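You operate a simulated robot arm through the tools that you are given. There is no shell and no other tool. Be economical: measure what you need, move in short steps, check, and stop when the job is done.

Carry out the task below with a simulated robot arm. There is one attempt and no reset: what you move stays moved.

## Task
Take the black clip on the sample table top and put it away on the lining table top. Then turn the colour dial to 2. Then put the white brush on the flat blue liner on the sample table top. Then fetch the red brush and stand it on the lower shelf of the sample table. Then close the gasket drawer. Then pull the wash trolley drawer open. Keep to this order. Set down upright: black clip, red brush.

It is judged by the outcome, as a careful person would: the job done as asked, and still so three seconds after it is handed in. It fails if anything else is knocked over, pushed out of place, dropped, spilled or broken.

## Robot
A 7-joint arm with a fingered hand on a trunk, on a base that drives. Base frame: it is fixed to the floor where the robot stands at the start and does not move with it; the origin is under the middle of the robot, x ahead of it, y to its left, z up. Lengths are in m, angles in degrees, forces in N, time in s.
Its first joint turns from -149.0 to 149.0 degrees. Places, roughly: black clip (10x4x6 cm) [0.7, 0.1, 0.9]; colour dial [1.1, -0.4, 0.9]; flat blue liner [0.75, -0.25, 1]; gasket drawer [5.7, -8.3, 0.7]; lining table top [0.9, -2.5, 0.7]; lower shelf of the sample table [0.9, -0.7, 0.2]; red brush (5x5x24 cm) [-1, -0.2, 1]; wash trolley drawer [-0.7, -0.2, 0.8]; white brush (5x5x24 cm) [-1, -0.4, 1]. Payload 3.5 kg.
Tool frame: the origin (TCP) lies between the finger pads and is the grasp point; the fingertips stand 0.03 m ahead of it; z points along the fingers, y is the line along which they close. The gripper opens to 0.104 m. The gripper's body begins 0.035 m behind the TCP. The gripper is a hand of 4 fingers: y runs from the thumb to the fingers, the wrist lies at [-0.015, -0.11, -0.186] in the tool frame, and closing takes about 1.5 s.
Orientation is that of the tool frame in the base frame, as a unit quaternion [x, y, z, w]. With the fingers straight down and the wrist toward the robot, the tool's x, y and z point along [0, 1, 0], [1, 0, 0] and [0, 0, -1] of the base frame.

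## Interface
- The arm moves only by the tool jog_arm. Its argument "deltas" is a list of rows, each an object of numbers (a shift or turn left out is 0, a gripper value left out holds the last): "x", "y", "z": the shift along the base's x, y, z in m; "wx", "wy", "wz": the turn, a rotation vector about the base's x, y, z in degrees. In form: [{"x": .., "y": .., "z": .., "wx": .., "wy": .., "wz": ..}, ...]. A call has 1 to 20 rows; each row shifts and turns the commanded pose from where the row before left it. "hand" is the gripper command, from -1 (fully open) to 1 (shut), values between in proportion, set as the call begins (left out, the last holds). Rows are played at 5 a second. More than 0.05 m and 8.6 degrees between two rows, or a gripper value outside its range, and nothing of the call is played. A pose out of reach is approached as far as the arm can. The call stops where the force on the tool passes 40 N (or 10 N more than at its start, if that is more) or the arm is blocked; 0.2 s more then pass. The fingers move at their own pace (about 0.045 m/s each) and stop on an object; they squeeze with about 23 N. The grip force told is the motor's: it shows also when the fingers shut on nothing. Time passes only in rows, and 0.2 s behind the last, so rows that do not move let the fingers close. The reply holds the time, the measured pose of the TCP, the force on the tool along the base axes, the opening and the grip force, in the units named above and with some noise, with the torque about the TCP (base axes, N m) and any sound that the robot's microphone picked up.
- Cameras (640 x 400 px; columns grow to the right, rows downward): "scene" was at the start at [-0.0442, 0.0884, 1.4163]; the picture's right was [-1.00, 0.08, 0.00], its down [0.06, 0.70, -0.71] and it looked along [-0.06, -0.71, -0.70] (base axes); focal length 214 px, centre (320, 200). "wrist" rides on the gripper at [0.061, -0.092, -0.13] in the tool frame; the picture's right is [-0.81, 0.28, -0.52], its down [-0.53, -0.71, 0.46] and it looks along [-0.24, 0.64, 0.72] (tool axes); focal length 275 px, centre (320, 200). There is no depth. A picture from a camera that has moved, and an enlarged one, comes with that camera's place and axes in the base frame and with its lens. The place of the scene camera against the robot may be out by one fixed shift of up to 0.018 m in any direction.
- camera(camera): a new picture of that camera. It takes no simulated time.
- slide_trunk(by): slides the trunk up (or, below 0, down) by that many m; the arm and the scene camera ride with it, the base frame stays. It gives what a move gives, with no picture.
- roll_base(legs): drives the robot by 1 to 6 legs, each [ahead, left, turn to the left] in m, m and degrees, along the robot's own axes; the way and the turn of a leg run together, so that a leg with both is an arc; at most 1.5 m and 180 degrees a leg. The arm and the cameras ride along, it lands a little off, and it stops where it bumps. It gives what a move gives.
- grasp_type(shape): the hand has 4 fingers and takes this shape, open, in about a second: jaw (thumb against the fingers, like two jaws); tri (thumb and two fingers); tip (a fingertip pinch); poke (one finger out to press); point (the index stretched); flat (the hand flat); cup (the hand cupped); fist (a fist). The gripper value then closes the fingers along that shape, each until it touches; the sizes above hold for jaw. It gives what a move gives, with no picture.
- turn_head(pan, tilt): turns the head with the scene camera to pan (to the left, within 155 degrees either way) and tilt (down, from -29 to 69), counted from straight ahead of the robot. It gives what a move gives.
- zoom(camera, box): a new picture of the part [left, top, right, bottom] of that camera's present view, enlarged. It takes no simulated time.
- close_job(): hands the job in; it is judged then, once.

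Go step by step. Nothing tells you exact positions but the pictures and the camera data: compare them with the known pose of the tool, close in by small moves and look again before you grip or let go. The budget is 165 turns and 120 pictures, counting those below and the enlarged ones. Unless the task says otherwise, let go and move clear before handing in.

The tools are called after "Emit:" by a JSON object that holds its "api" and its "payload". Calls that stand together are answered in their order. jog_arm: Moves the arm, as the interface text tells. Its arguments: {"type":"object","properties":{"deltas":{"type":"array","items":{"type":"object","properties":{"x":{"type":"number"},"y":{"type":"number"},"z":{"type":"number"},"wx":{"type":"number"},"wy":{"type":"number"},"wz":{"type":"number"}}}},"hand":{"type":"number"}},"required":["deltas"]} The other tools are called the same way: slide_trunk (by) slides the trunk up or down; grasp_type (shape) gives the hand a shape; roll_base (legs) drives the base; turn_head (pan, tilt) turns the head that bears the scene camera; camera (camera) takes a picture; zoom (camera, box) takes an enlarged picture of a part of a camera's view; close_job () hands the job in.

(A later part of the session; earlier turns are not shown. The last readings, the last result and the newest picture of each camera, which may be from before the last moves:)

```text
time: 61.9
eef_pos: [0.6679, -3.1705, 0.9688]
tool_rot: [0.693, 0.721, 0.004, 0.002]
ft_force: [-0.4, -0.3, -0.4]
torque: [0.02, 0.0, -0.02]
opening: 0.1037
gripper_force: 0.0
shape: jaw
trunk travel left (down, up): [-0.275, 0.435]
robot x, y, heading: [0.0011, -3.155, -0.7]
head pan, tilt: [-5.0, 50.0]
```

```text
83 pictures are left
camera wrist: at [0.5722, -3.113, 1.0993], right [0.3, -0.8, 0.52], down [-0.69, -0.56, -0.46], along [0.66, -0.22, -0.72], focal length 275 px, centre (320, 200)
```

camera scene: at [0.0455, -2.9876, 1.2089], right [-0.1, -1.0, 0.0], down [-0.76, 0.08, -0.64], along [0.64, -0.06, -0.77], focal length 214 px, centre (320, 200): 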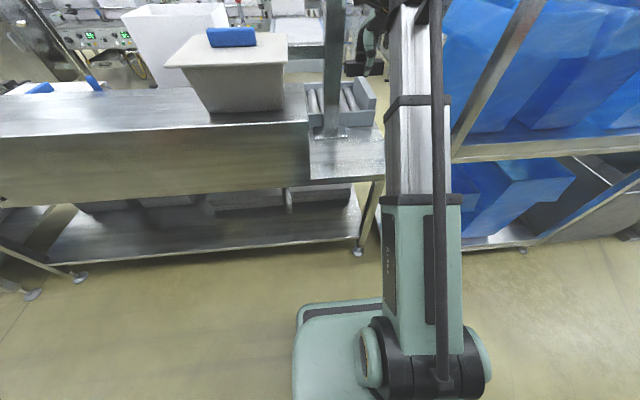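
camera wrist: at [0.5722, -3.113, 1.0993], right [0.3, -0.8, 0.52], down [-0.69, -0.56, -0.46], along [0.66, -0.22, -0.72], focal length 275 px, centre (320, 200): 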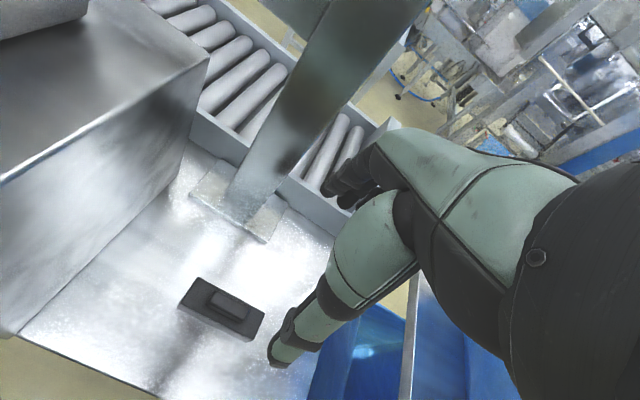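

The clip stands upright on the lining table. I raise the trunk, retract, and drive back to face the dial.

Emit:
{"api": "slide_trunk", "payload": {"by": 0.4}}

Emit:
{"api": "jog_arm", "payload": {"deltas": [{"x": -0.04}, {"x": -0.04}, {"x": -0.03}]}}

Emit:
{"api": "roll_base", "payload": {"legs": [[0, 0.5, 0.7], [0, 1.2, 0], [0, 1.1, 0]]}}

Emit:
{"api": "turn_head", "payload": {"pan": -5, "tilt": 45}}

Emit:
{"api": "camera", "payload": {"camera": "scene"}}

```text
time: 65.7
eef_pos: [0.6683, -3.169, 1.3685]
tool_rot: [0.692, 0.722, 0.004, 0.003]
ft_force: [-0.7, -0.7, -0.5]
torque: [0.01, 0.0, 0.02]
opening: 0.1039
gripper_force: 0.0
shape: jaw
trunk travel left (down, up): [-0.675, 0.035]
robot x, y, heading: [0.0049, -3.1529, -0.6]
head pan, tilt: [-5.0, 50.0]
```

```text
time: 66.5
eef_pos: [0.5568, -3.1684, 1.3684]
tool_rot: [0.693, 0.721, 0.005, 0.003]
ft_force: [-0.3, -0.5, -0.1]
torque: [0.01, 0.0, -0.02]
opening: 0.1039
gripper_force: 0.1
shape: jaw
trunk travel left (down, up): [-0.675, 0.035]
robot x, y, heading: [0.0056, -3.1462, -0.5]
head pan, tilt: [-5.0, 50.0]
```

```text
time: 80.4
eef_pos: [0.5656, -0.362, 1.3679]
tool_rot: [0.686, 0.728, 0.005, 0.003]
ft_force: [0.9, 0.0, 0.7]
torque: [0.0, 0.01, -0.03]
opening: 0.1039
gripper_force: 0.0
shape: jaw
trunk travel left (down, up): [-0.675, 0.035]
robot x, y, heading: [0.0155, -0.3504, 0.2]
head pan, tilt: [-5.0, 50.0]
```

```text
time: 81.0
eef_pos: [0.5664, -0.3624, 1.3679]
tool_rot: [0.686, 0.727, 0.004, 0.002]
ft_force: [0.2, -1.1, 0.1]
torque: [0.0, -0.04, 0.0]
opening: 0.1035
gripper_force: 0.1
shape: jaw
trunk travel left (down, up): [-0.675, 0.035]
robot x, y, heading: [0.0147, -0.3499, 0.5]
head pan, tilt: [-5.0, 45.0]
```

```text
82 pictures are left
camera scene: at [0.0551, -0.19, 1.6158], right [-0.08, -1.0, 0.0], down [-0.7, 0.06, -0.71], along [0.7, -0.06, -0.71], focal length 214 px, centre (320, 200)
```

scene: 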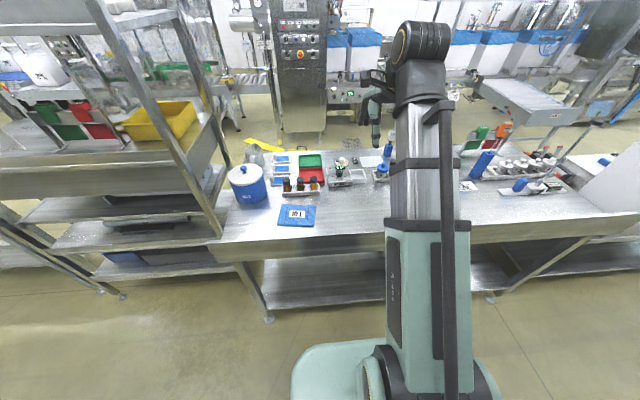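

Emit:
{"api": "zoom", "payload": {"camera": "scene", "box": [322, 148, 378, 194]}}

```text
8.70 times, centred on (350, 171) of scene
camera zoom: at [0.0551, -0.19, 1.6158], right [-0.08, -1.0, 0.0], down [-0.7, 0.06, -0.71], along [0.7, -0.06, -0.71], focal length 1865 px, centre (59, 452)
```

zoom: 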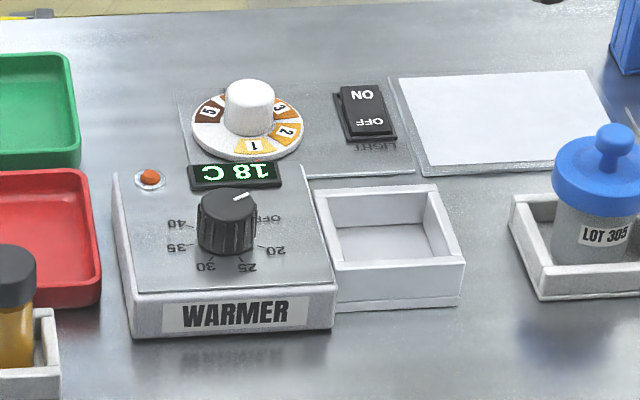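

The colour dial (white knob with numbered ring) is near (1.03, -0.39). I move the base ahead, lower the trunk, and bring the hand above it to read its pointer with the wrist camera.

Emit:
{"api": "roll_base", "payload": {"legs": [[0.1, 0, 0]]}}

Emit:
{"api": "slide_trunk", "payload": {"by": -0.15}}

Emit:
{"api": "jog_arm", "payload": {"deltas": [{"x": 0.05}, {"x": 0.05}, {"x": 0.05}, {"x": 0.05}, {"x": 0.05}, {"x": 0.05, "y": -0.02}, {"x": 0.04, "y": -0.02}]}}

Emit:
{"api": "camera", "payload": {"camera": "wrist"}}

```text
time: 82.2
eef_pos: [0.666, -0.3617, 1.3675]
tool_rot: [0.687, 0.727, 0.004, 0.002]
ft_force: [0.6, 0.8, -0.4]
torque: [0.01, 0.03, 0.01]
opening: 0.1037
gripper_force: 0.2
shape: jaw
trunk travel left (down, up): [-0.675, 0.035]
robot x, y, heading: [0.1124, -0.3497, 0.2]
head pan, tilt: [-5.0, 45.0]
```

```text
time: 83.9
eef_pos: [0.6644, -0.3615, 1.2182]
tool_rot: [0.686, 0.727, 0.005, 0.003]
ft_force: [0.3, 0.0, -0.5]
torque: [0.0, -0.02, 0.04]
opening: 0.1037
gripper_force: 0.1
shape: jaw
trunk travel left (down, up): [-0.525, 0.185]
robot x, y, heading: [0.109, -0.3525, 0.2]
head pan, tilt: [-5.0, 45.0]
```

```text
refused: row 6 steps farther than a row can; nothing moved
```

```text
80 pictures are left
camera wrist: at [0.5686, -0.3068, 1.348], right [0.32, -0.79, 0.52], down [-0.68, -0.57, -0.46], along [0.66, -0.2, -0.72], focal length 275 px, centre (320, 200)
```

wrist: 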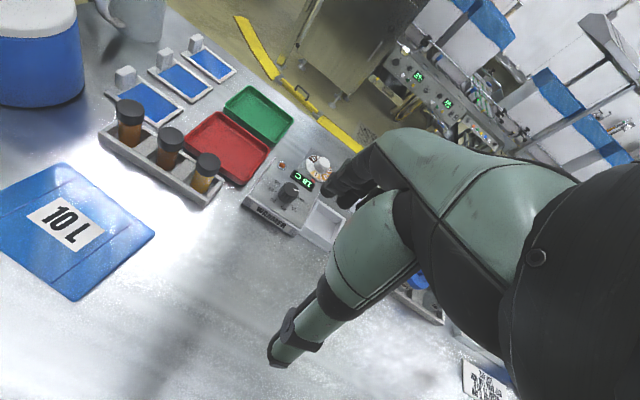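

Emit:
{"api": "jog_arm", "payload": {"deltas": [{"x": 0.05}, {"x": 0.05}, {"x": 0.05}, {"x": 0.05}, {"x": 0.045, "y": -0.015}, {"x": 0.045, "y": -0.015}, {"x": 0.03, "y": -0.01}]}}

Emit:
{"api": "camera", "payload": {"camera": "wrist"}}

Emit:
{"api": "zoom", "payload": {"camera": "wrist", "box": [180, 250, 330, 370]}}

```text
time: 85.5
eef_pos: [0.9883, -0.4035, 1.2182]
tool_rot: [0.686, 0.728, 0.005, 0.003]
ft_force: [-0.7, -0.2, -1.0]
torque: [0.0, 0.0, -0.01]
opening: 0.104
gripper_force: 0.0
shape: jaw
trunk travel left (down, up): [-0.525, 0.185]
robot x, y, heading: [0.1109, -0.3523, 0.4]
head pan, tilt: [-5.0, 45.0]
```

```text
79 pictures are left
camera wrist: at [0.8908, -0.348, 1.3482], right [0.32, -0.79, 0.52], down [-0.68, -0.57, -0.46], along [0.66, -0.2, -0.72], focal length 275 px, centre (320, 200)
```

wrist: 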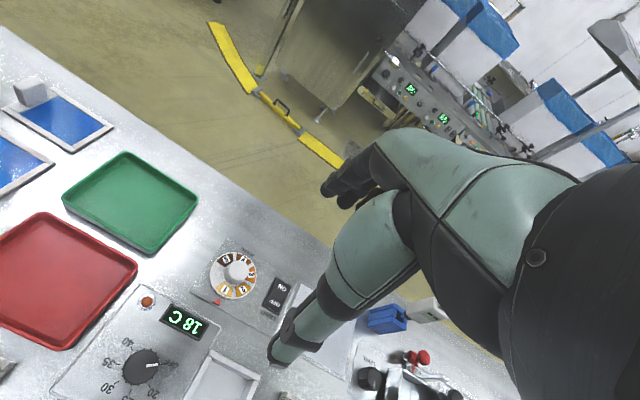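

```text
3.33 times, centred on (255, 310) of wrist
camera zoom: at [0.8908, -0.348, 1.3482], right [0.32, -0.79, 0.52], down [-0.68, -0.57, -0.46], along [0.66, -0.2, -0.72], focal length 918 px, centre (537, -167)
```

zoom: 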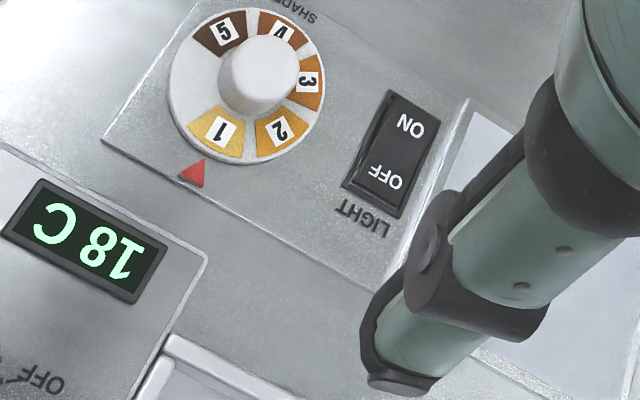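

The ring turns with the knob and the red triangle now points at 1. The 2 sits about 58° counter-clockwise from it, so the dial must turn about -58° (clockwise) about its centre at ≈ (1.053, -0.394). I move the base a bit closer, align above it with a pre-turn of +25°, and look again.

Emit:
{"api": "roll_base", "payload": {"legs": [[0.08, 0, 0]]}}

Emit:
{"api": "jog_arm", "payload": {"deltas": [{"x": -0.005, "y": 0.002, "z": -0.03, "wz": 8}, {"x": -0.005, "y": 0.002, "z": -0.03, "wz": 8}, {"x": -0.005, "y": 0.002, "z": -0.03, "wz": 8}, {"z": -0.03}], "hand": -0.3}}

Emit:
{"api": "camera", "payload": {"camera": "wrist"}}

Emit:
{"api": "zoom", "payload": {"camera": "scene", "box": [290, 100, 450, 220]}}

```text
time: 86.6
eef_pos: [1.0666, -0.4037, 1.2161]
tool_rot: [0.687, 0.727, 0.005, 0.002]
ft_force: [0.2, 1.3, 0.0]
torque: [0.01, 0.05, 0.03]
opening: 0.1038
gripper_force: 0.1
shape: jaw
trunk travel left (down, up): [-0.525, 0.185]
robot x, y, heading: [0.193, -0.3543, 0.2]
head pan, tilt: [-5.0, 45.0]
```

```text
time: 87.6
eef_pos: [1.0516, -0.3976, 1.0974]
tool_rot: [0.52, 0.854, 0.005, 0.001]
ft_force: [-0.3, -0.2, 0.8]
torque: [-0.03, -0.01, -0.01]
opening: 0.0681
gripper_force: 0.0
shape: jaw
trunk travel left (down, up): [-0.525, 0.185]
robot x, y, heading: [0.1917, -0.3504, 0.2]
head pan, tilt: [-5.0, 45.0]
```

```text
77 pictures are left
camera wrist: at [0.9416, -0.3864, 1.227], right [0.61, -0.6, 0.52], down [-0.39, -0.8, -0.46], along [0.69, 0.08, -0.72], focal length 275 px, centre (320, 200)
```

wrist: 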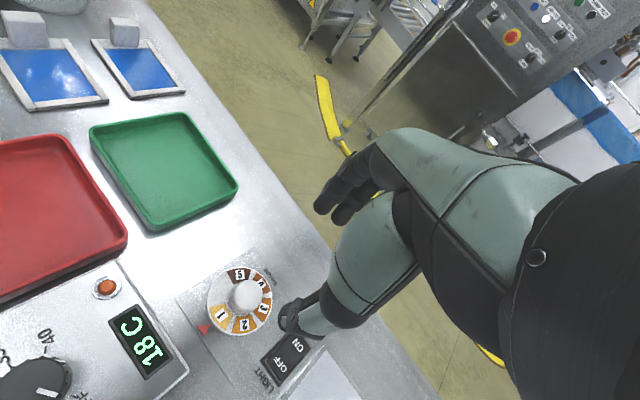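

```text
3.33 times, centred on (370, 160) of scene
camera zoom: at [0.235, -0.1892, 1.4658], right [-0.08, -1.0, 0.0], down [-0.7, 0.06, -0.71], along [0.7, -0.06, -0.71], focal length 715 px, centre (153, 333)
```

zoom: 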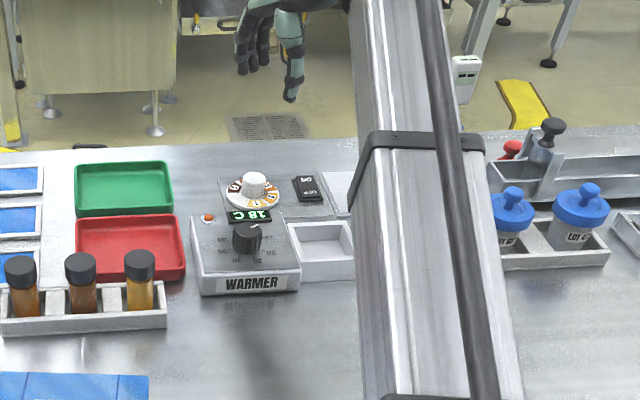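

The hand is centred over the knob. I descend to z ≈ 0.965, with the tips just above the ring.

Emit:
{"api": "jog_arm", "payload": {"deltas": [{"x": -0.001, "z": -0.04}, {"z": -0.04}, {"z": -0.03}, {"z": -0.02}]}}

Emit:
{"api": "camera", "payload": {"camera": "wrist"}}

Emit:
{"api": "zoom", "payload": {"camera": "scene", "box": [320, 120, 400, 180]}}

```text
time: 88.6
eef_pos: [1.0517, -0.3975, 0.9688]
tool_rot: [0.521, 0.853, 0.004, 0.002]
ft_force: [0.0, -0.3, -0.7]
torque: [-0.03, -0.01, 0.0]
opening: 0.0679
gripper_force: 0.1
shape: jaw
trunk travel left (down, up): [-0.525, 0.185]
robot x, y, heading: [0.1937, -0.3527, 0.4]
head pan, tilt: [-5.0, 45.0]
```

```text
75 pictures are left
camera wrist: at [0.9415, -0.3862, 1.0987], right [0.61, -0.6, 0.52], down [-0.39, -0.8, -0.46], along [0.69, 0.08, -0.72], focal length 275 px, centre (320, 200)
```

wrist: 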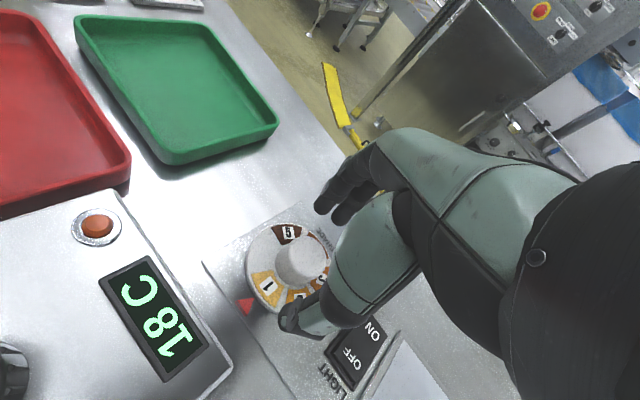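

```text
6.67 times, centred on (360, 150) of scene
camera zoom: at [0.2349, -0.1891, 1.4658], right [-0.08, -1.0, 0.0], down [-0.7, 0.06, -0.71], along [0.7, -0.06, -0.71], focal length 1430 px, centre (53, 533)
```

zoom: 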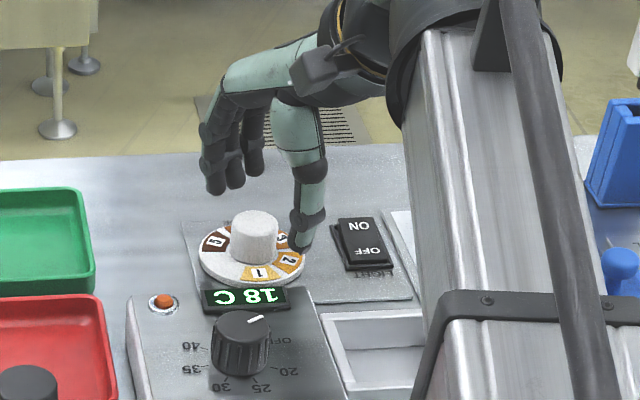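

I lower a little further, watching for contact with the ring.

Emit:
{"api": "jog_arm", "payload": {"deltas": [{"z": -0.006}, {"z": -0.006}, {"z": -0.006}]}}

Emit:
{"api": "zoom", "payload": {"camera": "scene", "box": [335, 130, 375, 160]}}

Emit:
{"api": "zoom", "payload": {"camera": "wrist", "box": [220, 190, 380, 350]}}

```text
time: 89.4
eef_pos: [1.0499, -0.3968, 0.9518]
tool_rot: [0.521, 0.854, 0.005, 0.002]
ft_force: [-0.1, -0.5, 0.5]
torque: [0.02, 0.02, 0.02]
opening: 0.068
gripper_force: 0.0
shape: jaw
trunk travel left (down, up): [-0.525, 0.185]
robot x, y, heading: [0.1974, -0.3552, 0.5]
head pan, tilt: [-5.0, 45.0]
```

```text
13.33 times, centred on (355, 145) of scene
camera zoom: at [0.2349, -0.1891, 1.4658], right [-0.08, -1.0, 0.0], down [-0.7, 0.06, -0.71], along [0.7, -0.06, -0.71], focal length 2860 px, centre (-147, 933)
```

zoom: 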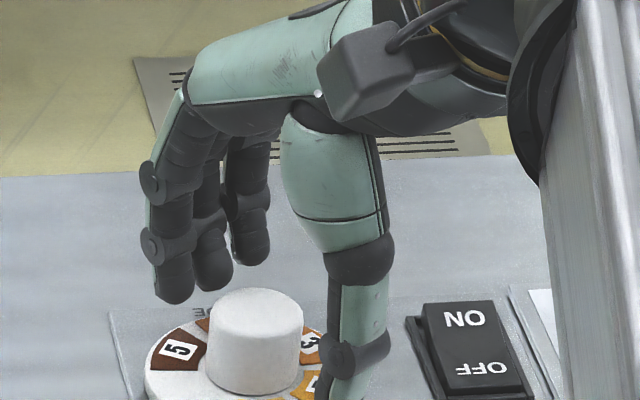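

```text
2.50 times, centred on (300, 270) of wrist
camera zoom: at [0.941, -0.3858, 1.0807], right [0.61, -0.6, 0.52], down [-0.39, -0.8, -0.46], along [0.69, 0.08, -0.72], focal length 688 px, centre (370, 25)
```

zoom: 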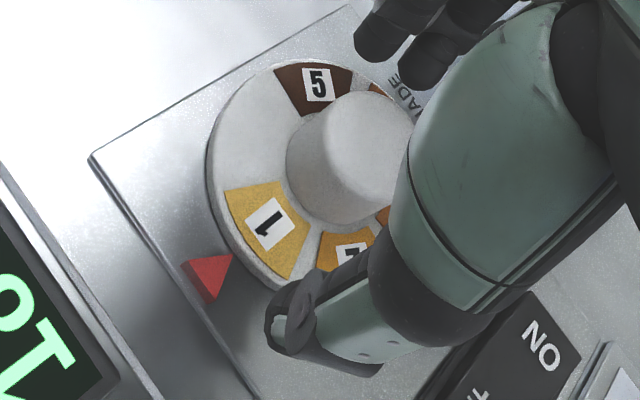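

The knob is centred between thumb and fingers. I lower slightly and close.

Emit:
{"api": "jog_arm", "payload": {"deltas": [{"z": -0.004}, {}, {}, {}, {}, {}, {}], "hand": 1}}

Emit:
{"api": "zoom", "payload": {"camera": "wrist", "box": [220, 190, 380, 350]}}

```text
time: 91.0
eef_pos: [1.0511, -0.3972, 0.9463]
tool_rot: [0.522, 0.853, 0.004, 0.002]
ft_force: [-3.7, -0.4, -2.6]
torque: [0.02, 0.06, -0.02]
opening: 0.025
gripper_force: 23.4
shape: jaw
trunk travel left (down, up): [-0.525, 0.185]
robot x, y, heading: [0.1937, -0.3527, 0.3]
head pan, tilt: [-5.0, 45.0]
```

```text
2.50 times, centred on (300, 270) of wrist
camera zoom: at [0.9408, -0.3861, 1.0764], right [0.61, -0.6, 0.52], down [-0.39, -0.8, -0.46], along [0.69, 0.08, -0.72], focal length 688 px, centre (370, 25)
```

zoom: 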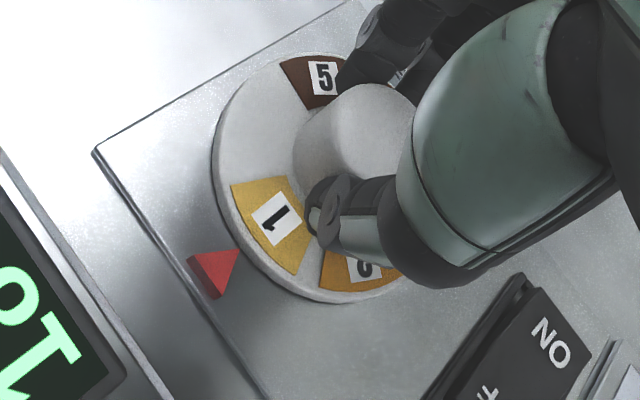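

The knob is gripped with low side force. I turn -58° in steps.

Emit:
{"api": "jog_arm", "payload": {"deltas": [{"wz": -6}, {"wz": -6}, {"wz": -6}, {"wz": -6}, {"wz": -6}, {"wz": -6}, {"wz": -6}, {"wz": -6}, {"wz": -6}, {"wz": -4}, {}]}}

Emit:
{"api": "camera", "payload": {"camera": "wrist"}}

Emit:
{"api": "zoom", "payload": {"camera": "scene", "box": [330, 130, 380, 170]}}

```text
time: 93.4
eef_pos: [1.051, -0.3955, 0.9473]
tool_rot: [0.87, 0.494, 0.004, 0.004]
ft_force: [5.7, 15.9, 2.0]
torque: [0.33, -0.13, 0.15]
opening: 0.0243
gripper_force: 23.1
shape: jaw
trunk travel left (down, up): [-0.525, 0.185]
robot x, y, heading: [0.1941, -0.3538, 0.2]
head pan, tilt: [-5.0, 45.0]
```

```text
70 pictures are left
camera wrist: at [1.0028, -0.2962, 1.0762], right [-0.18, -0.83, 0.52], down [-0.88, -0.09, -0.46], along [0.44, -0.54, -0.72], focal length 275 px, centre (320, 200)
```

wrist: 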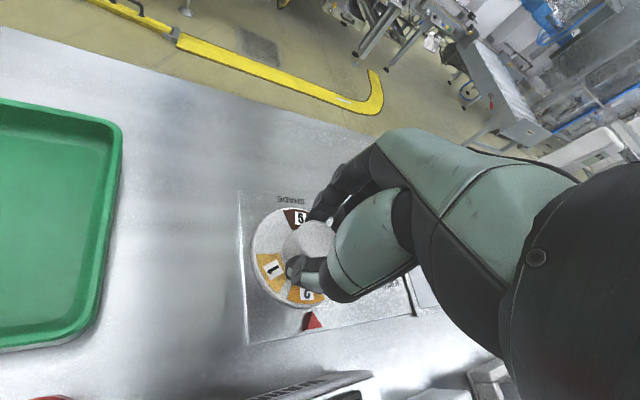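

```text
10.00 times, centred on (355, 150) of scene
camera zoom: at [0.2353, -0.1874, 1.4656], right [-0.08, -1.0, 0.0], down [-0.7, 0.06, -0.71], along [0.7, -0.06, -0.71], focal length 2145 px, centre (-30, 700)
```

zoom: 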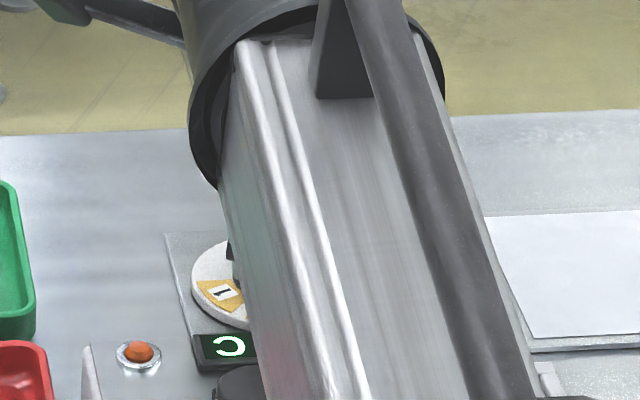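

The ring has turned with the hand. I release, rise and check the index.

Emit:
{"api": "jog_arm", "payload": {"deltas": [{}, {}, {}, {}, {}], "hand": -0.3}}

Emit:
{"api": "jog_arm", "payload": {"deltas": [{"z": 0.03}, {"z": 0.04}, {"z": 0.04}, {"z": 0.04, "wz": 8}, {"wz": 8}, {"wz": 8}, {"wz": 8}]}}

Emit:
{"api": "zoom", "payload": {"camera": "wrist", "box": [160, 220, 320, 380]}}

```text
time: 94.6
eef_pos: [1.0502, -0.3973, 0.9463]
tool_rot: [0.87, 0.494, 0.002, 0.004]
ft_force: [0.5, -0.3, 0.3]
torque: [0.0, -0.03, -0.01]
opening: 0.0675
gripper_force: 0.1
shape: jaw
trunk travel left (down, up): [-0.525, 0.185]
robot x, y, heading: [0.1918, -0.3523, 0.3]
head pan, tilt: [-5.0, 45.0]
```

```text
time: 96.2
eef_pos: [1.0505, -0.397, 1.0979]
tool_rot: [0.699, 0.715, 0.004, 0.004]
ft_force: [0.1, -0.1, -0.3]
torque: [0.01, 0.03, 0.0]
opening: 0.0674
gripper_force: 0.0
shape: jaw
trunk travel left (down, up): [-0.525, 0.185]
robot x, y, heading: [0.1892, -0.3465, 0.3]
head pan, tilt: [-5.0, 45.0]
```

```text
2.50 times, centred on (240, 300) of wrist
camera zoom: at [0.9564, -0.339, 1.2276], right [0.29, -0.8, 0.52], down [-0.7, -0.55, -0.46], along [0.66, -0.23, -0.72], focal length 688 px, centre (520, -50)
```

zoom: 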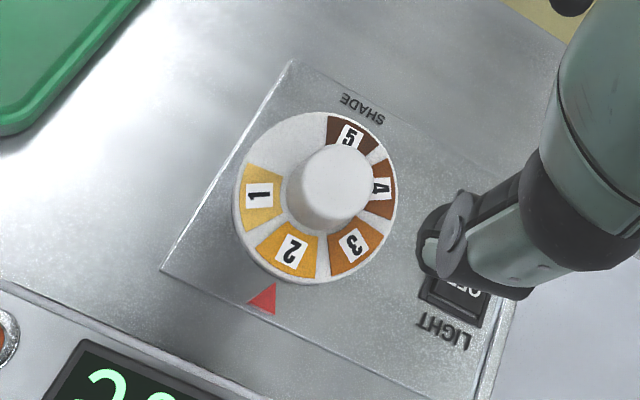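

The triangle points at 2 (within ~3°), so the dial is done. Next the white brush: I lift and retract the arm, back up to x ≈ -0.1, and turn left 90°, so both the sink and the table are at the robot's sides.

Emit:
{"api": "jog_arm", "payload": {"deltas": [{"z": 0.05}, {"z": 0.05}, {"z": 0.05}, {"z": 0.05}, {"x": -0.05}, {"x": -0.05}, {"x": -0.05}, {"x": -0.05}, {"x": -0.05}, {"x": -0.04}], "hand": -1}}

Emit:
{"api": "roll_base", "payload": {"legs": [[-0.29, 0, 0]]}}

Emit:
{"api": "turn_head", "payload": {"pan": 120, "tilt": 35}}

Emit:
{"api": "camera", "payload": {"camera": "scene"}}

Emit:
{"api": "turn_head", "payload": {"pan": 155, "tilt": 40}}

Emit:
{"api": "camera", "payload": {"camera": "scene"}}

```text
time: 98.4
eef_pos: [0.7594, -0.3982, 1.2969]
tool_rot: [0.7, 0.714, 0.005, 0.004]
ft_force: [-0.3, -0.7, 0.4]
torque: [0.01, -0.02, -0.01]
opening: 0.1037
gripper_force: 0.0
shape: jaw
trunk travel left (down, up): [-0.525, 0.185]
robot x, y, heading: [0.1927, -0.3573, 0.1]
head pan, tilt: [-5.0, 45.0]
```

```text
time: 100.4
eef_pos: [0.4695, -0.404, 1.296]
tool_rot: [0.701, 0.713, 0.004, 0.003]
ft_force: [-0.1, -0.2, -0.6]
torque: [-0.02, -0.02, 0.01]
opening: 0.1041
gripper_force: 0.1
shape: jaw
trunk travel left (down, up): [-0.525, 0.185]
robot x, y, heading: [-0.0997, -0.3517, 0.1]
head pan, tilt: [-5.0, 45.0]
```

```text
time: 102.4
eef_pos: [0.4706, -0.4015, 1.2957]
tool_rot: [0.702, 0.713, 0.005, 0.003]
ft_force: [0.5, -0.5, -0.2]
torque: [-0.01, 0.03, 0.0]
opening: 0.1038
gripper_force: 0.1
shape: jaw
trunk travel left (down, up): [-0.525, 0.185]
robot x, y, heading: [-0.0968, -0.3529, 0.2]
head pan, tilt: [120.0, 35.0]
```

```text
67 pictures are left
camera scene: at [-0.1789, -0.1065, 1.4806], right [0.87, 0.5, 0.0], down [0.29, -0.5, -0.82], along [-0.41, 0.71, -0.57], focal length 214 px, centre (320, 200)
```

scene: 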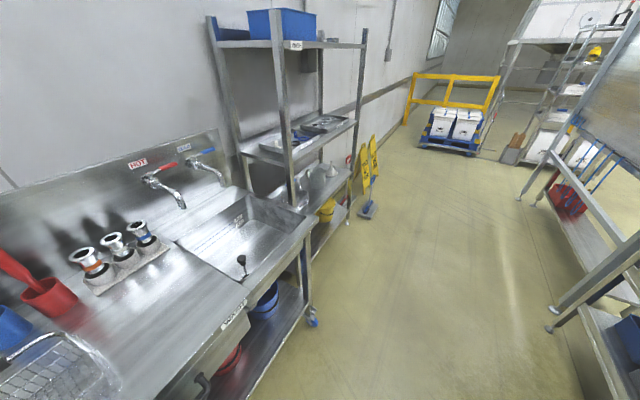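

```text
time: 103.4
eef_pos: [0.4708, -0.4035, 1.2974]
tool_rot: [0.701, 0.713, 0.004, 0.004]
ft_force: [0.1, 0.9, 0.2]
torque: [0.01, -0.04, 0.01]
opening: 0.1039
gripper_force: 0.0
shape: jaw
trunk travel left (down, up): [-0.525, 0.185]
robot x, y, heading: [-0.0987, -0.3528, -0.1]
head pan, tilt: [154.7, 40.0]
```

```text
66 pictures are left
camera scene: at [-0.2117, -0.1464, 1.4731], right [0.43, 0.9, 0.0], down [0.58, -0.28, -0.77], along [-0.69, 0.33, -0.64], focal length 214 px, centre (320, 200)
```

scene: 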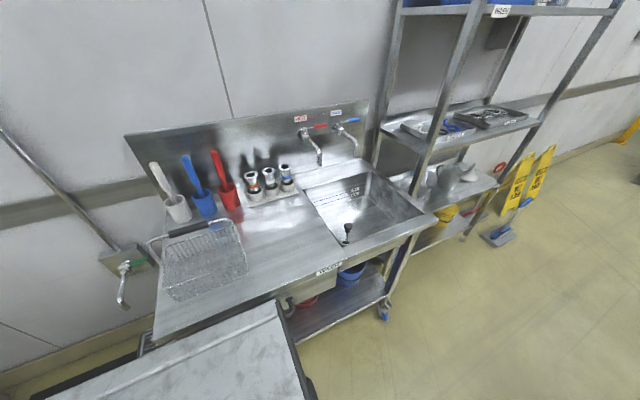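

I see the sink unit with the white, blue and red brushes in cups, a wire basket in front, and the drawer under the counter. Zooming in.

Emit:
{"api": "zoom", "payload": {"camera": "scene", "box": [140, 135, 260, 225]}}

Emit:
{"api": "zoom", "payload": {"camera": "scene", "box": [230, 230, 390, 350]}}

```text
4.44 times, centred on (200, 180) of scene
camera zoom: at [-0.2117, -0.1464, 1.4731], right [0.43, 0.9, 0.0], down [0.58, -0.28, -0.77], along [-0.69, 0.33, -0.64], focal length 953 px, centre (853, 289)
```

zoom: 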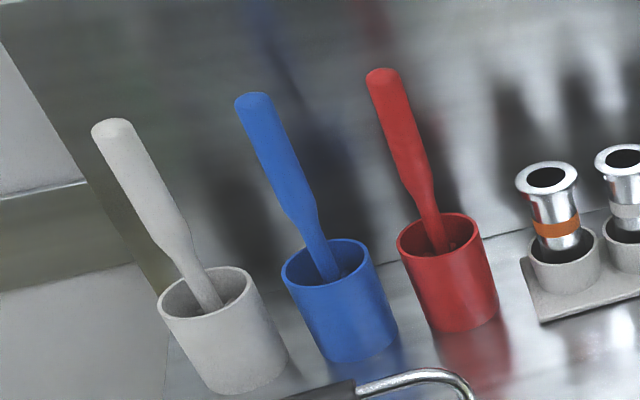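

```text
3.33 times, centred on (310, 290) of scene
camera zoom: at [-0.2117, -0.1464, 1.4731], right [0.43, 0.9, 0.0], down [0.58, -0.28, -0.77], along [-0.69, 0.33, -0.64], focal length 715 px, centre (353, -100)
```

zoom: 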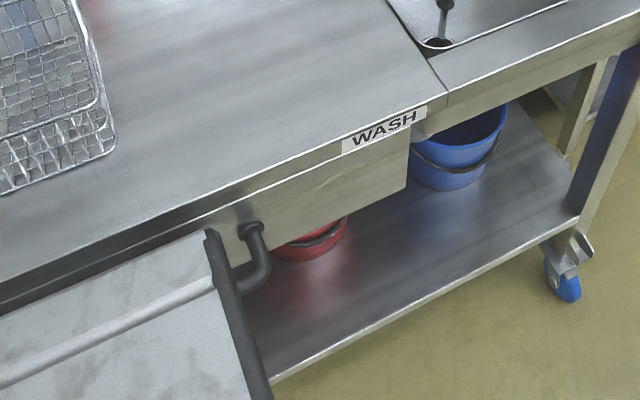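

The sink's front edge is at x ≈ -0.53 and the deck is close to it. I turn in the wider gap near y = -1.05 instead, then drive back facing +y.

Emit:
{"api": "roll_base", "payload": {"legs": [[0.04, 0, 0], [0, -0.7, 0], [0, 0, 90]]}}

Emit:
{"api": "turn_head", "payload": {"pan": 60, "tilt": 40}}

Emit:
{"api": "camera", "payload": {"camera": "scene"}}

```text
time: 111.5
eef_pos: [-0.0034, -0.481, 1.298]
tool_rot: [-0.001, 1.0, 0.005, -0.001]
ft_force: [-0.9, -0.2, -0.7]
torque: [0.01, -0.03, 0.01]
opening: 0.1036
gripper_force: 0.0
shape: jaw
trunk travel left (down, up): [-0.525, 0.185]
robot x, y, heading: [-0.0601, -1.0499, 89.1]
head pan, tilt: [154.7, 40.0]
```

```text
time: 113.2
eef_pos: [-0.002, -0.4797, 1.2964]
tool_rot: [-0.001, 1.0, 0.005, -0.002]
ft_force: [0.0, -0.2, 0.0]
torque: [-0.05, -0.01, 0.01]
opening: 0.1038
gripper_force: 0.1
shape: jaw
trunk travel left (down, up): [-0.525, 0.185]
robot x, y, heading: [-0.0612, -1.0504, 89.1]
head pan, tilt: [60.0, 40.0]
```

```text
63 pictures are left
camera scene: at [-0.2965, -1.0474, 1.4731], right [0.51, 0.86, 0.0], down [0.55, -0.33, -0.77], along [-0.66, 0.39, -0.64], focal length 214 px, centre (320, 200)
```

scene: 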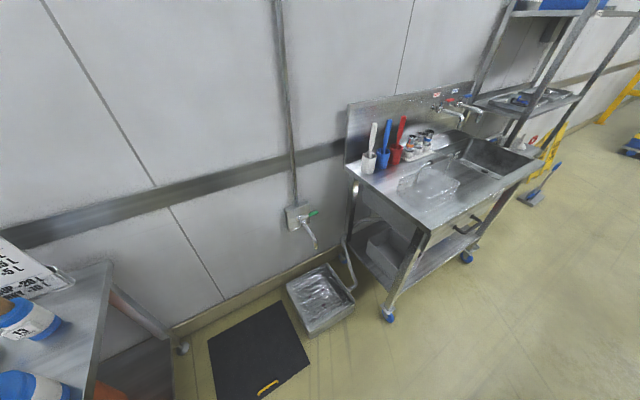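

The way is clear. I drive forward to y ≈ -0.40 and swing the arm left towards the brushes, high up.

Emit:
{"api": "roll_base", "payload": {"legs": [[0.65, 0, 0.9]]}}

Emit:
{"api": "jog_arm", "payload": {"deltas": [{"x": -0.047, "y": -0.002, "wz": 5}, {"x": -0.047, "y": -0.006, "wz": 5}, {"x": -0.046, "y": -0.01, "wz": 5}, {"x": -0.045, "y": -0.014, "wz": 5}, {"x": -0.044, "y": -0.018, "wz": 5}, {"x": -0.042, "y": -0.022, "wz": 5}, {"x": -0.04, "y": -0.026, "wz": 5}, {"x": -0.037, "y": -0.03, "wz": 5}, {"x": -0.034, "y": -0.033, "wz": 5}, {"x": -0.032, "y": -0.036, "wz": 5}, {"x": -0.028, "y": -0.038, "wz": 5}, {"x": -0.025, "y": -0.04, "wz": 5}, {"x": -0.022, "y": -0.042, "wz": 5}, {"x": -0.02, "y": -0.044, "wz": 5}, {"x": -0.018, "y": -0.045, "wz": 5}, {"x": -0.014, "y": -0.046, "wz": 5}, {"x": -0.01, "y": -0.04, "wz": 5}, {"x": -0.01, "y": -0.03, "wz": 5}]}}

Emit:
{"api": "turn_head", "payload": {"pan": 70, "tilt": 40}}

Emit:
{"api": "camera", "payload": {"camera": "scene"}}

Emit:
{"api": "camera", "payload": {"camera": "wrist"}}

```text
time: 116.9
eef_pos: [-0.0067, 0.1782, 1.2965]
tool_rot: [-0.007, 1.0, 0.004, -0.001]
ft_force: [-0.3, 0.5, -0.8]
torque: [-0.01, 0.0, -0.01]
opening: 0.1039
gripper_force: 0.1
shape: jaw
trunk travel left (down, up): [-0.525, 0.185]
robot x, y, heading: [-0.0554, -0.3916, 90.0]
head pan, tilt: [60.0, 40.0]
```

```text
time: 120.7
eef_pos: [-0.5746, -0.3318, 1.2843]
tool_rot: [0.713, -0.701, -0.003, 0.004]
ft_force: [0.2, 0.0, 0.5]
torque: [0.0, -0.05, 0.0]
opening: 0.1038
gripper_force: 0.0
shape: jaw
out of reach, approached as far as the arm can: row 4, 6, 8, 9, 11
trunk travel left (down, up): [-0.525, 0.185]
robot x, y, heading: [-0.0549, -0.39, 89.9]
head pan, tilt: [60.0, 40.0]
```

```text
time: 121.4
eef_pos: [-0.5734, -0.3284, 1.2824]
tool_rot: [0.713, -0.701, -0.003, 0.004]
ft_force: [-0.2, 1.0, 0.1]
torque: [0.01, -0.02, -0.02]
opening: 0.1038
gripper_force: 0.0
shape: jaw
trunk travel left (down, up): [-0.525, 0.185]
robot x, y, heading: [-0.0547, -0.3916, 89.9]
head pan, tilt: [70.0, 40.0]
```

```text
62 pictures are left
camera scene: at [-0.2978, -0.4055, 1.473], right [0.34, 0.94, 0.0], down [0.6, -0.22, -0.77], along [-0.72, 0.26, -0.64], focal length 214 px, centre (320, 200)
```

scene: 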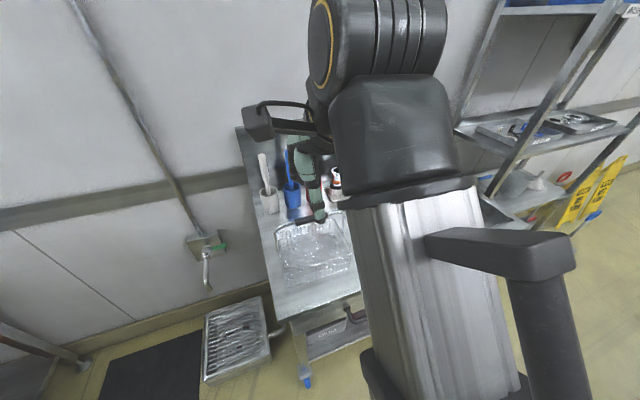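

```text
61 pictures are left
camera wrist: at [-0.4797, -0.39, 1.4134], right [-0.28, 0.81, 0.52], down [0.7, 0.54, -0.46], along [-0.66, 0.23, -0.72], focal length 275 px, centre (320, 200)
```

wrist: 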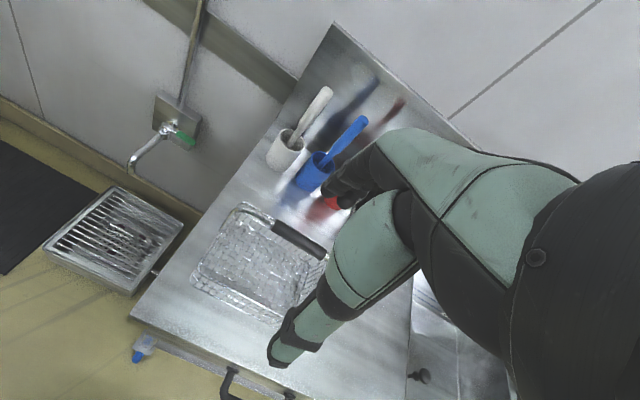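

The wrist view puts the white brush at about (-0.955, -0.373), with its top at about z 1.14. I move above it with the hand half closed.

Emit:
{"api": "jog_arm", "payload": {"deltas": [{"x": -0.045, "y": -0.006}, {"x": -0.045, "y": -0.006}, {"x": -0.045, "y": -0.006}, {"x": -0.045, "y": -0.006}, {"x": -0.045, "y": -0.006}, {"x": -0.045, "y": -0.006}, {"x": -0.045, "y": -0.006}, {"x": -0.045, "y": -0.003}, {"x": -0.022}], "hand": -0.4}}

Emit:
{"api": "camera", "payload": {"camera": "wrist"}}

Emit:
{"api": "zoom", "payload": {"camera": "scene", "box": [230, 90, 390, 230]}}

```text
time: 123.4
eef_pos: [-0.9325, -0.3766, 1.2755]
tool_rot: [0.713, -0.702, -0.003, 0.005]
ft_force: [-0.3, 0.1, 0.8]
torque: [-0.01, -0.01, 0.01]
opening: 0.0732
gripper_force: 0.1
shape: jaw
out of reach, approached as far as the arm can: row 8, 9
trunk travel left (down, up): [-0.525, 0.185]
robot x, y, heading: [-0.056, -0.3903, 90.0]
head pan, tilt: [70.0, 40.0]
```

```text
60 pictures are left
camera wrist: at [-0.8375, -0.4358, 1.4052], right [-0.28, 0.81, 0.52], down [0.7, 0.54, -0.46], along [-0.66, 0.23, -0.72], focal length 275 px, centre (320, 200)
```

wrist: 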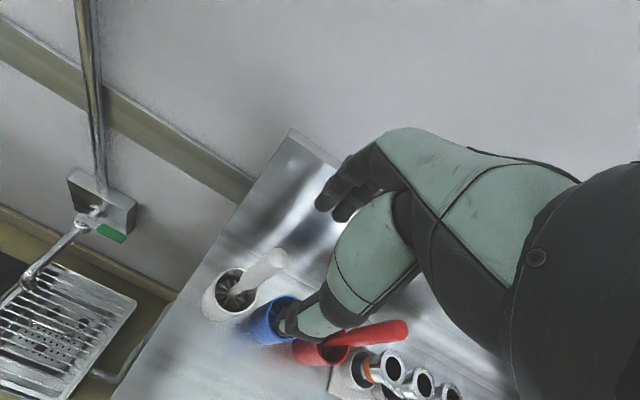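

```text
2.86 times, centred on (310, 160) of scene
camera zoom: at [-0.298, -0.4056, 1.473], right [0.34, 0.94, 0.0], down [0.6, -0.22, -0.77], along [-0.72, 0.26, -0.64], focal length 613 px, centre (349, 314)
```

zoom: 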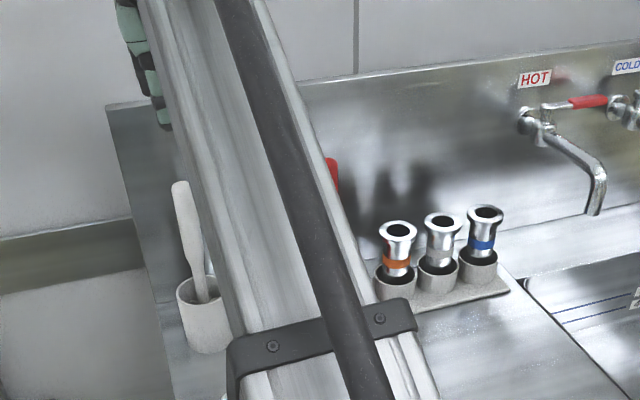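

At this height the reach is at its limit. I shift the base 6 cm toward the sink; the brush is at about (-0.968, -0.374).

Emit:
{"api": "roll_base", "payload": {"legs": [[0, 0.06, 0]]}}

Emit:
{"api": "jog_arm", "payload": {"deltas": [{"x": 0.02}, {"z": -0.01}]}}

Emit:
{"api": "camera", "payload": {"camera": "wrist"}}

```text
time: 124.4
eef_pos: [-0.9943, -0.377, 1.2744]
tool_rot: [0.713, -0.701, -0.003, 0.004]
ft_force: [-0.1, 0.1, -1.2]
torque: [0.03, 0.01, 0.0]
opening: 0.0728
gripper_force: 0.0
shape: jaw
trunk travel left (down, up): [-0.525, 0.185]
robot x, y, heading: [-0.1156, -0.3908, 90.0]
head pan, tilt: [70.0, 40.0]
```

```text
time: 125.0
eef_pos: [-0.9724, -0.3756, 1.2657]
tool_rot: [0.713, -0.701, -0.003, 0.004]
ft_force: [0.2, 0.2, 0.8]
torque: [0.01, 0.03, 0.02]
opening: 0.0732
gripper_force: 0.1
shape: jaw
trunk travel left (down, up): [-0.525, 0.185]
robot x, y, heading: [-0.1154, -0.3863, 90.1]
head pan, tilt: [70.0, 40.0]
```

```text
58 pictures are left
camera wrist: at [-0.8779, -0.4359, 1.3952], right [-0.28, 0.81, 0.52], down [0.7, 0.54, -0.46], along [-0.66, 0.23, -0.72], focal length 275 px, centre (320, 200)
```

wrist: 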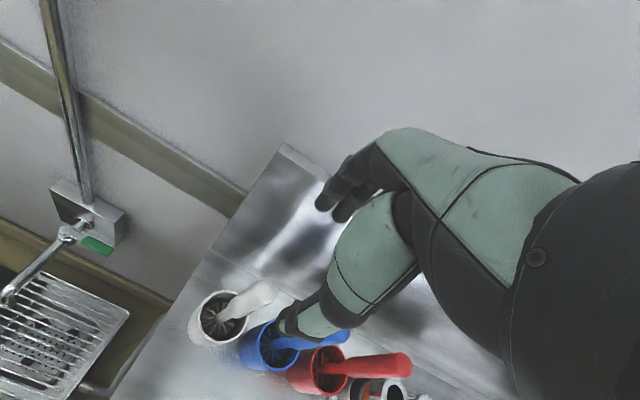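

The brush is at (-0.976, -0.374). I align and descend halfway.

Emit:
{"api": "jog_arm", "payload": {"deltas": [{"x": -0.003, "y": 0.002, "z": -0.03}, {"z": -0.03}, {"z": -0.02}], "hand": -0.25}}

Emit:
{"api": "camera", "payload": {"camera": "wrist"}}

```text
time: 125.8
eef_pos: [-0.9761, -0.3762, 1.1849]
tool_rot: [0.713, -0.701, -0.003, 0.005]
ft_force: [-0.1, -0.9, 0.3]
torque: [-0.06, 0.02, 0.0]
opening: 0.0655
gripper_force: 0.0
shape: jaw
trunk travel left (down, up): [-0.525, 0.185]
robot x, y, heading: [-0.1163, -0.391, 89.8]
head pan, tilt: [70.0, 40.0]
```

```text
57 pictures are left
camera wrist: at [-0.8816, -0.4359, 1.3152], right [-0.28, 0.81, 0.52], down [0.7, 0.54, -0.46], along [-0.66, 0.23, -0.72], focal length 275 px, centre (320, 200)
```

wrist: 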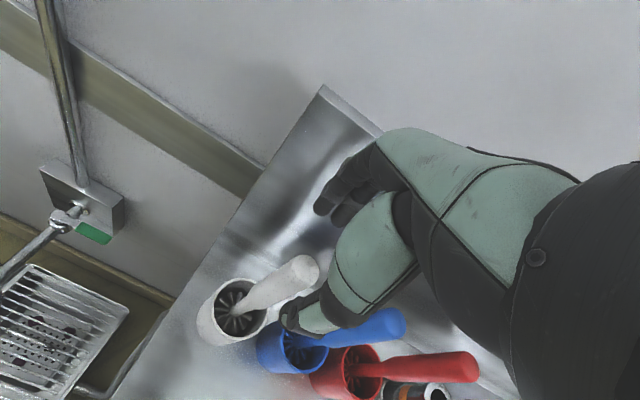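

Well centred. I descend to the grasp height and close.

Emit:
{"api": "jog_arm", "payload": {"deltas": [{"y": 0.001, "z": -0.03}, {"z": -0.025}, {"z": -0.018}]}}

Emit:
{"api": "jog_arm", "payload": {"deltas": [{}, {}, {}, {}, {}, {}], "hand": 1}}

Emit:
{"api": "camera", "payload": {"camera": "wrist"}}

```text
time: 126.6
eef_pos: [-0.9766, -0.3748, 1.1123]
tool_rot: [0.713, -0.701, -0.004, 0.006]
ft_force: [-0.6, -0.4, 0.7]
torque: [-0.01, 0.03, 0.03]
opening: 0.0656
gripper_force: 0.1
shape: jaw
trunk travel left (down, up): [-0.525, 0.185]
robot x, y, heading: [-0.1175, -0.3914, 90.0]
head pan, tilt: [70.0, 40.0]
```

```text
time: 128.0
eef_pos: [-0.9761, -0.3748, 1.1117]
tool_rot: [0.713, -0.701, -0.003, 0.005]
ft_force: [-0.3, 0.1, 0.3]
torque: [0.03, 0.05, 0.02]
opening: 0.0141
gripper_force: 22.9
shape: jaw
trunk travel left (down, up): [-0.525, 0.185]
robot x, y, heading: [-0.1133, -0.3906, 90.1]
head pan, tilt: [70.0, 40.0]
```

```text
56 pictures are left
camera wrist: at [-0.8821, -0.4341, 1.2422], right [-0.28, 0.81, 0.52], down [0.7, 0.54, -0.46], along [-0.66, 0.23, -0.72], focal length 275 px, centre (320, 200)
```

wrist: 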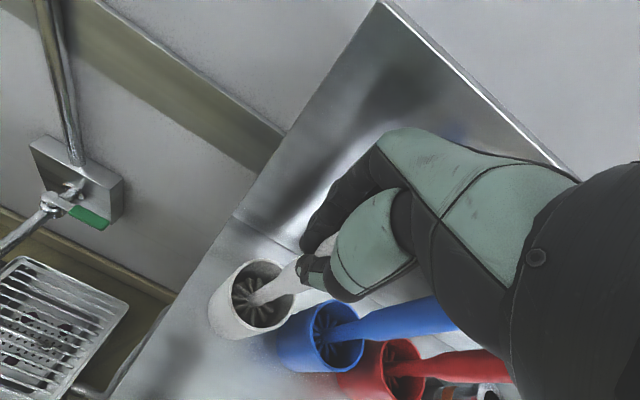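

The handle is gripped. I lift straight up with the trunk and check that the cup stays.

Emit:
{"api": "slide_trunk", "payload": {"by": 0.18}}

Emit:
{"api": "camera", "payload": {"camera": "wrist"}}

```text
time: 130.0
eef_pos: [-0.9771, -0.3742, 1.292]
tool_rot: [0.714, -0.701, -0.003, 0.004]
ft_force: [0.2, 0.7, -1.2]
torque: [0.02, -0.03, 0.01]
opening: 0.0141
gripper_force: 22.8
shape: jaw
trunk travel left (down, up): [-0.705, 0.005]
robot x, y, heading: [-0.117, -0.3911, 89.7]
head pan, tilt: [70.0, 40.0]
```

```text
55 pictures are left
camera wrist: at [-0.8822, -0.4342, 1.4221], right [-0.28, 0.81, 0.52], down [0.7, 0.54, -0.46], along [-0.66, 0.23, -0.72], focal length 275 px, centre (320, 200)
```

wrist: 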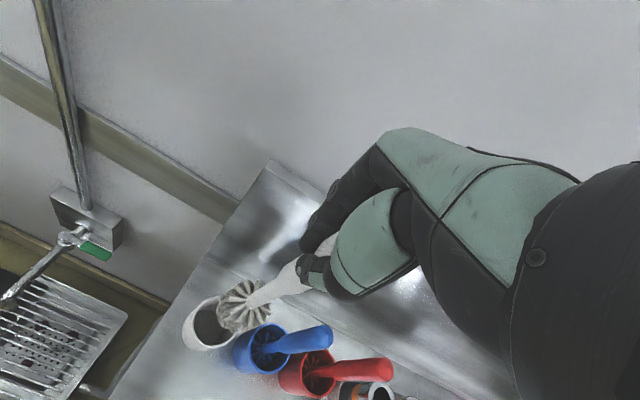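

The brush is out cleanly and the cup stayed. I retract and swing the arm round the front toward the sample table.

Emit:
{"api": "jog_arm", "payload": {"deltas": [{"x": 0.02, "z": 0.01}, {"x": 0.04, "z": 0.015}, {"x": 0.045, "z": 0.015}, {"x": 0.045, "z": 0.015}, {"x": 0.045, "z": 0.005}, {"x": 0.045}]}}

Emit:
{"api": "jog_arm", "payload": {"deltas": [{"x": 0.0019, "y": 0.0486, "wz": -4.5}, {"x": 0.0057, "y": 0.0483, "wz": -4.5}, {"x": 0.0095, "y": 0.0478, "wz": -4.5}, {"x": 0.0132, "y": 0.0469, "wz": -4.5}, {"x": 0.0169, "y": 0.0457, "wz": -4.5}, {"x": 0.0204, "y": 0.0442, "wz": -4.5}, {"x": 0.0238, "y": 0.0425, "wz": -4.5}, {"x": 0.027, "y": 0.0405, "wz": -4.5}, {"x": 0.0301, "y": 0.0382, "wz": -4.5}, {"x": 0.033, "y": 0.0357, "wz": -4.5}, {"x": 0.0357, "y": 0.033, "wz": -4.5}, {"x": 0.0382, "y": 0.0301, "wz": -4.5}, {"x": 0.0405, "y": 0.027, "wz": -4.5}, {"x": 0.0425, "y": 0.0238, "wz": -4.5}, {"x": 0.0442, "y": 0.0204, "wz": -4.5}, {"x": 0.0457, "y": 0.0169, "wz": -4.5}, {"x": 0.0469, "y": 0.0132, "wz": -4.5}, {"x": 0.0478, "y": 0.0095, "wz": -4.5}, {"x": 0.0483, "y": 0.0057, "wz": -4.5}, {"x": 0.0486, "y": 0.0019, "wz": -4.5}]}}

Emit:
{"api": "jog_arm", "payload": {"deltas": [{"x": 0.0486, "y": -0.0019, "wz": -4.5}, {"x": 0.0483, "y": -0.0057, "wz": -4.5}, {"x": 0.0478, "y": -0.0095, "wz": -4.5}, {"x": 0.0469, "y": -0.0132, "wz": -4.5}, {"x": 0.0457, "y": -0.0169, "wz": -4.5}, {"x": 0.0442, "y": -0.0204, "wz": -4.5}, {"x": 0.0425, "y": -0.0238, "wz": -4.5}, {"x": 0.0405, "y": -0.027, "wz": -4.5}, {"x": 0.0382, "y": -0.0301, "wz": -4.5}, {"x": 0.0357, "y": -0.033, "wz": -4.5}, {"x": 0.033, "y": -0.0357, "wz": -4.5}, {"x": 0.0301, "y": -0.0382, "wz": -4.5}, {"x": 0.027, "y": -0.0405, "wz": -4.5}, {"x": 0.0238, "y": -0.0425, "wz": -4.5}, {"x": 0.0204, "y": -0.0442, "wz": -4.5}, {"x": 0.0169, "y": -0.0457, "wz": -4.5}, {"x": 0.0132, "y": -0.0469, "wz": -4.5}, {"x": 0.0095, "y": -0.0478, "wz": -4.5}, {"x": 0.0057, "y": -0.0483, "wz": -4.5}]}}

Emit:
{"api": "turn_head", "payload": {"pan": -80, "tilt": 45}}

Emit:
{"api": "camera", "payload": {"camera": "scene"}}

Emit:
{"api": "camera", "payload": {"camera": "wrist"}}

```text
time: 131.4
eef_pos: [-0.7331, -0.3744, 1.3532]
tool_rot: [0.713, -0.701, -0.003, 0.006]
ft_force: [0.6, 1.0, -0.6]
torque: [-0.01, -0.01, -0.02]
opening: 0.0139
gripper_force: 23.1
shape: jaw
trunk travel left (down, up): [-0.705, 0.005]
robot x, y, heading: [-0.119, -0.3901, 89.7]
head pan, tilt: [70.0, 40.0]
```

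```text
time: 135.6
eef_pos: [-0.1129, 0.2458, 1.3508]
tool_rot: [-0.008, 1.0, 0.006, 0.0]
ft_force: [0.1, 0.6, -1.1]
torque: [0.03, -0.03, -0.05]
opening: 0.0135
gripper_force: 22.7
shape: jaw
trunk travel left (down, up): [-0.705, 0.005]
robot x, y, heading: [-0.119, -0.3896, 89.9]
head pan, tilt: [70.0, 40.0]
```

```text
time: 139.6
eef_pos: [0.5024, -0.3277, 1.3522]
tool_rot: [0.673, 0.74, 0.005, 0.003]
ft_force: [-0.3, -0.3, -1.1]
torque: [0.02, -0.02, 0.01]
opening: 0.0136
gripper_force: 22.7
shape: jaw
trunk travel left (down, up): [-0.705, 0.005]
robot x, y, heading: [-0.1144, -0.3929, 89.9]
head pan, tilt: [70.0, 40.0]
```

```text
time: 141.9
eef_pos: [0.5012, -0.3251, 1.3526]
tool_rot: [0.672, 0.74, 0.005, 0.002]
ft_force: [-0.5, 0.2, -0.9]
torque: [0.02, -0.02, 0.02]
opening: 0.0133
gripper_force: 22.9
shape: jaw
trunk travel left (down, up): [-0.705, 0.005]
robot x, y, heading: [-0.117, -0.3912, 89.9]
head pan, tilt: [-80.0, 45.0]
```

```text
54 pictures are left
camera scene: at [-0.1992, -0.4206, 1.6458], right [0.17, -0.98, 0.0], down [-0.7, -0.12, -0.71], along [0.7, 0.12, -0.71], focal length 214 px, centre (320, 200)
```

scene: 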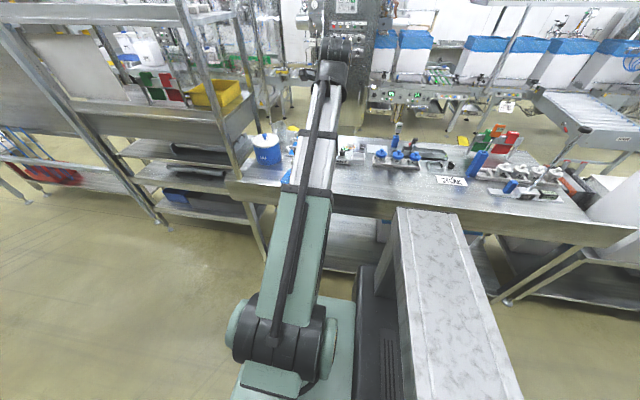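

```text
53 pictures are left
camera wrist: at [0.4031, -0.2742, 1.4821], right [0.35, -0.78, 0.52], down [-0.65, -0.6, -0.46], along [0.67, -0.18, -0.72], focal length 275 px, centre (320, 200)
```

wrist: 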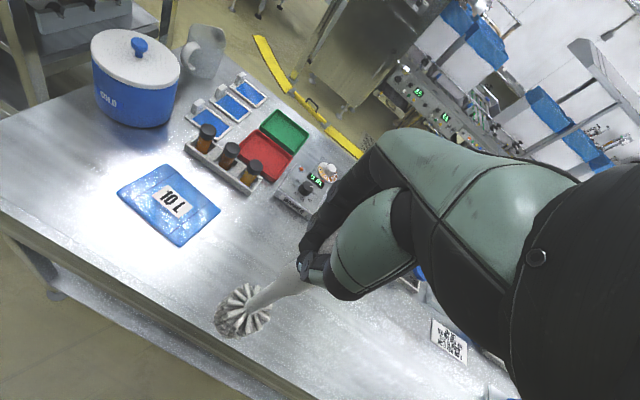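

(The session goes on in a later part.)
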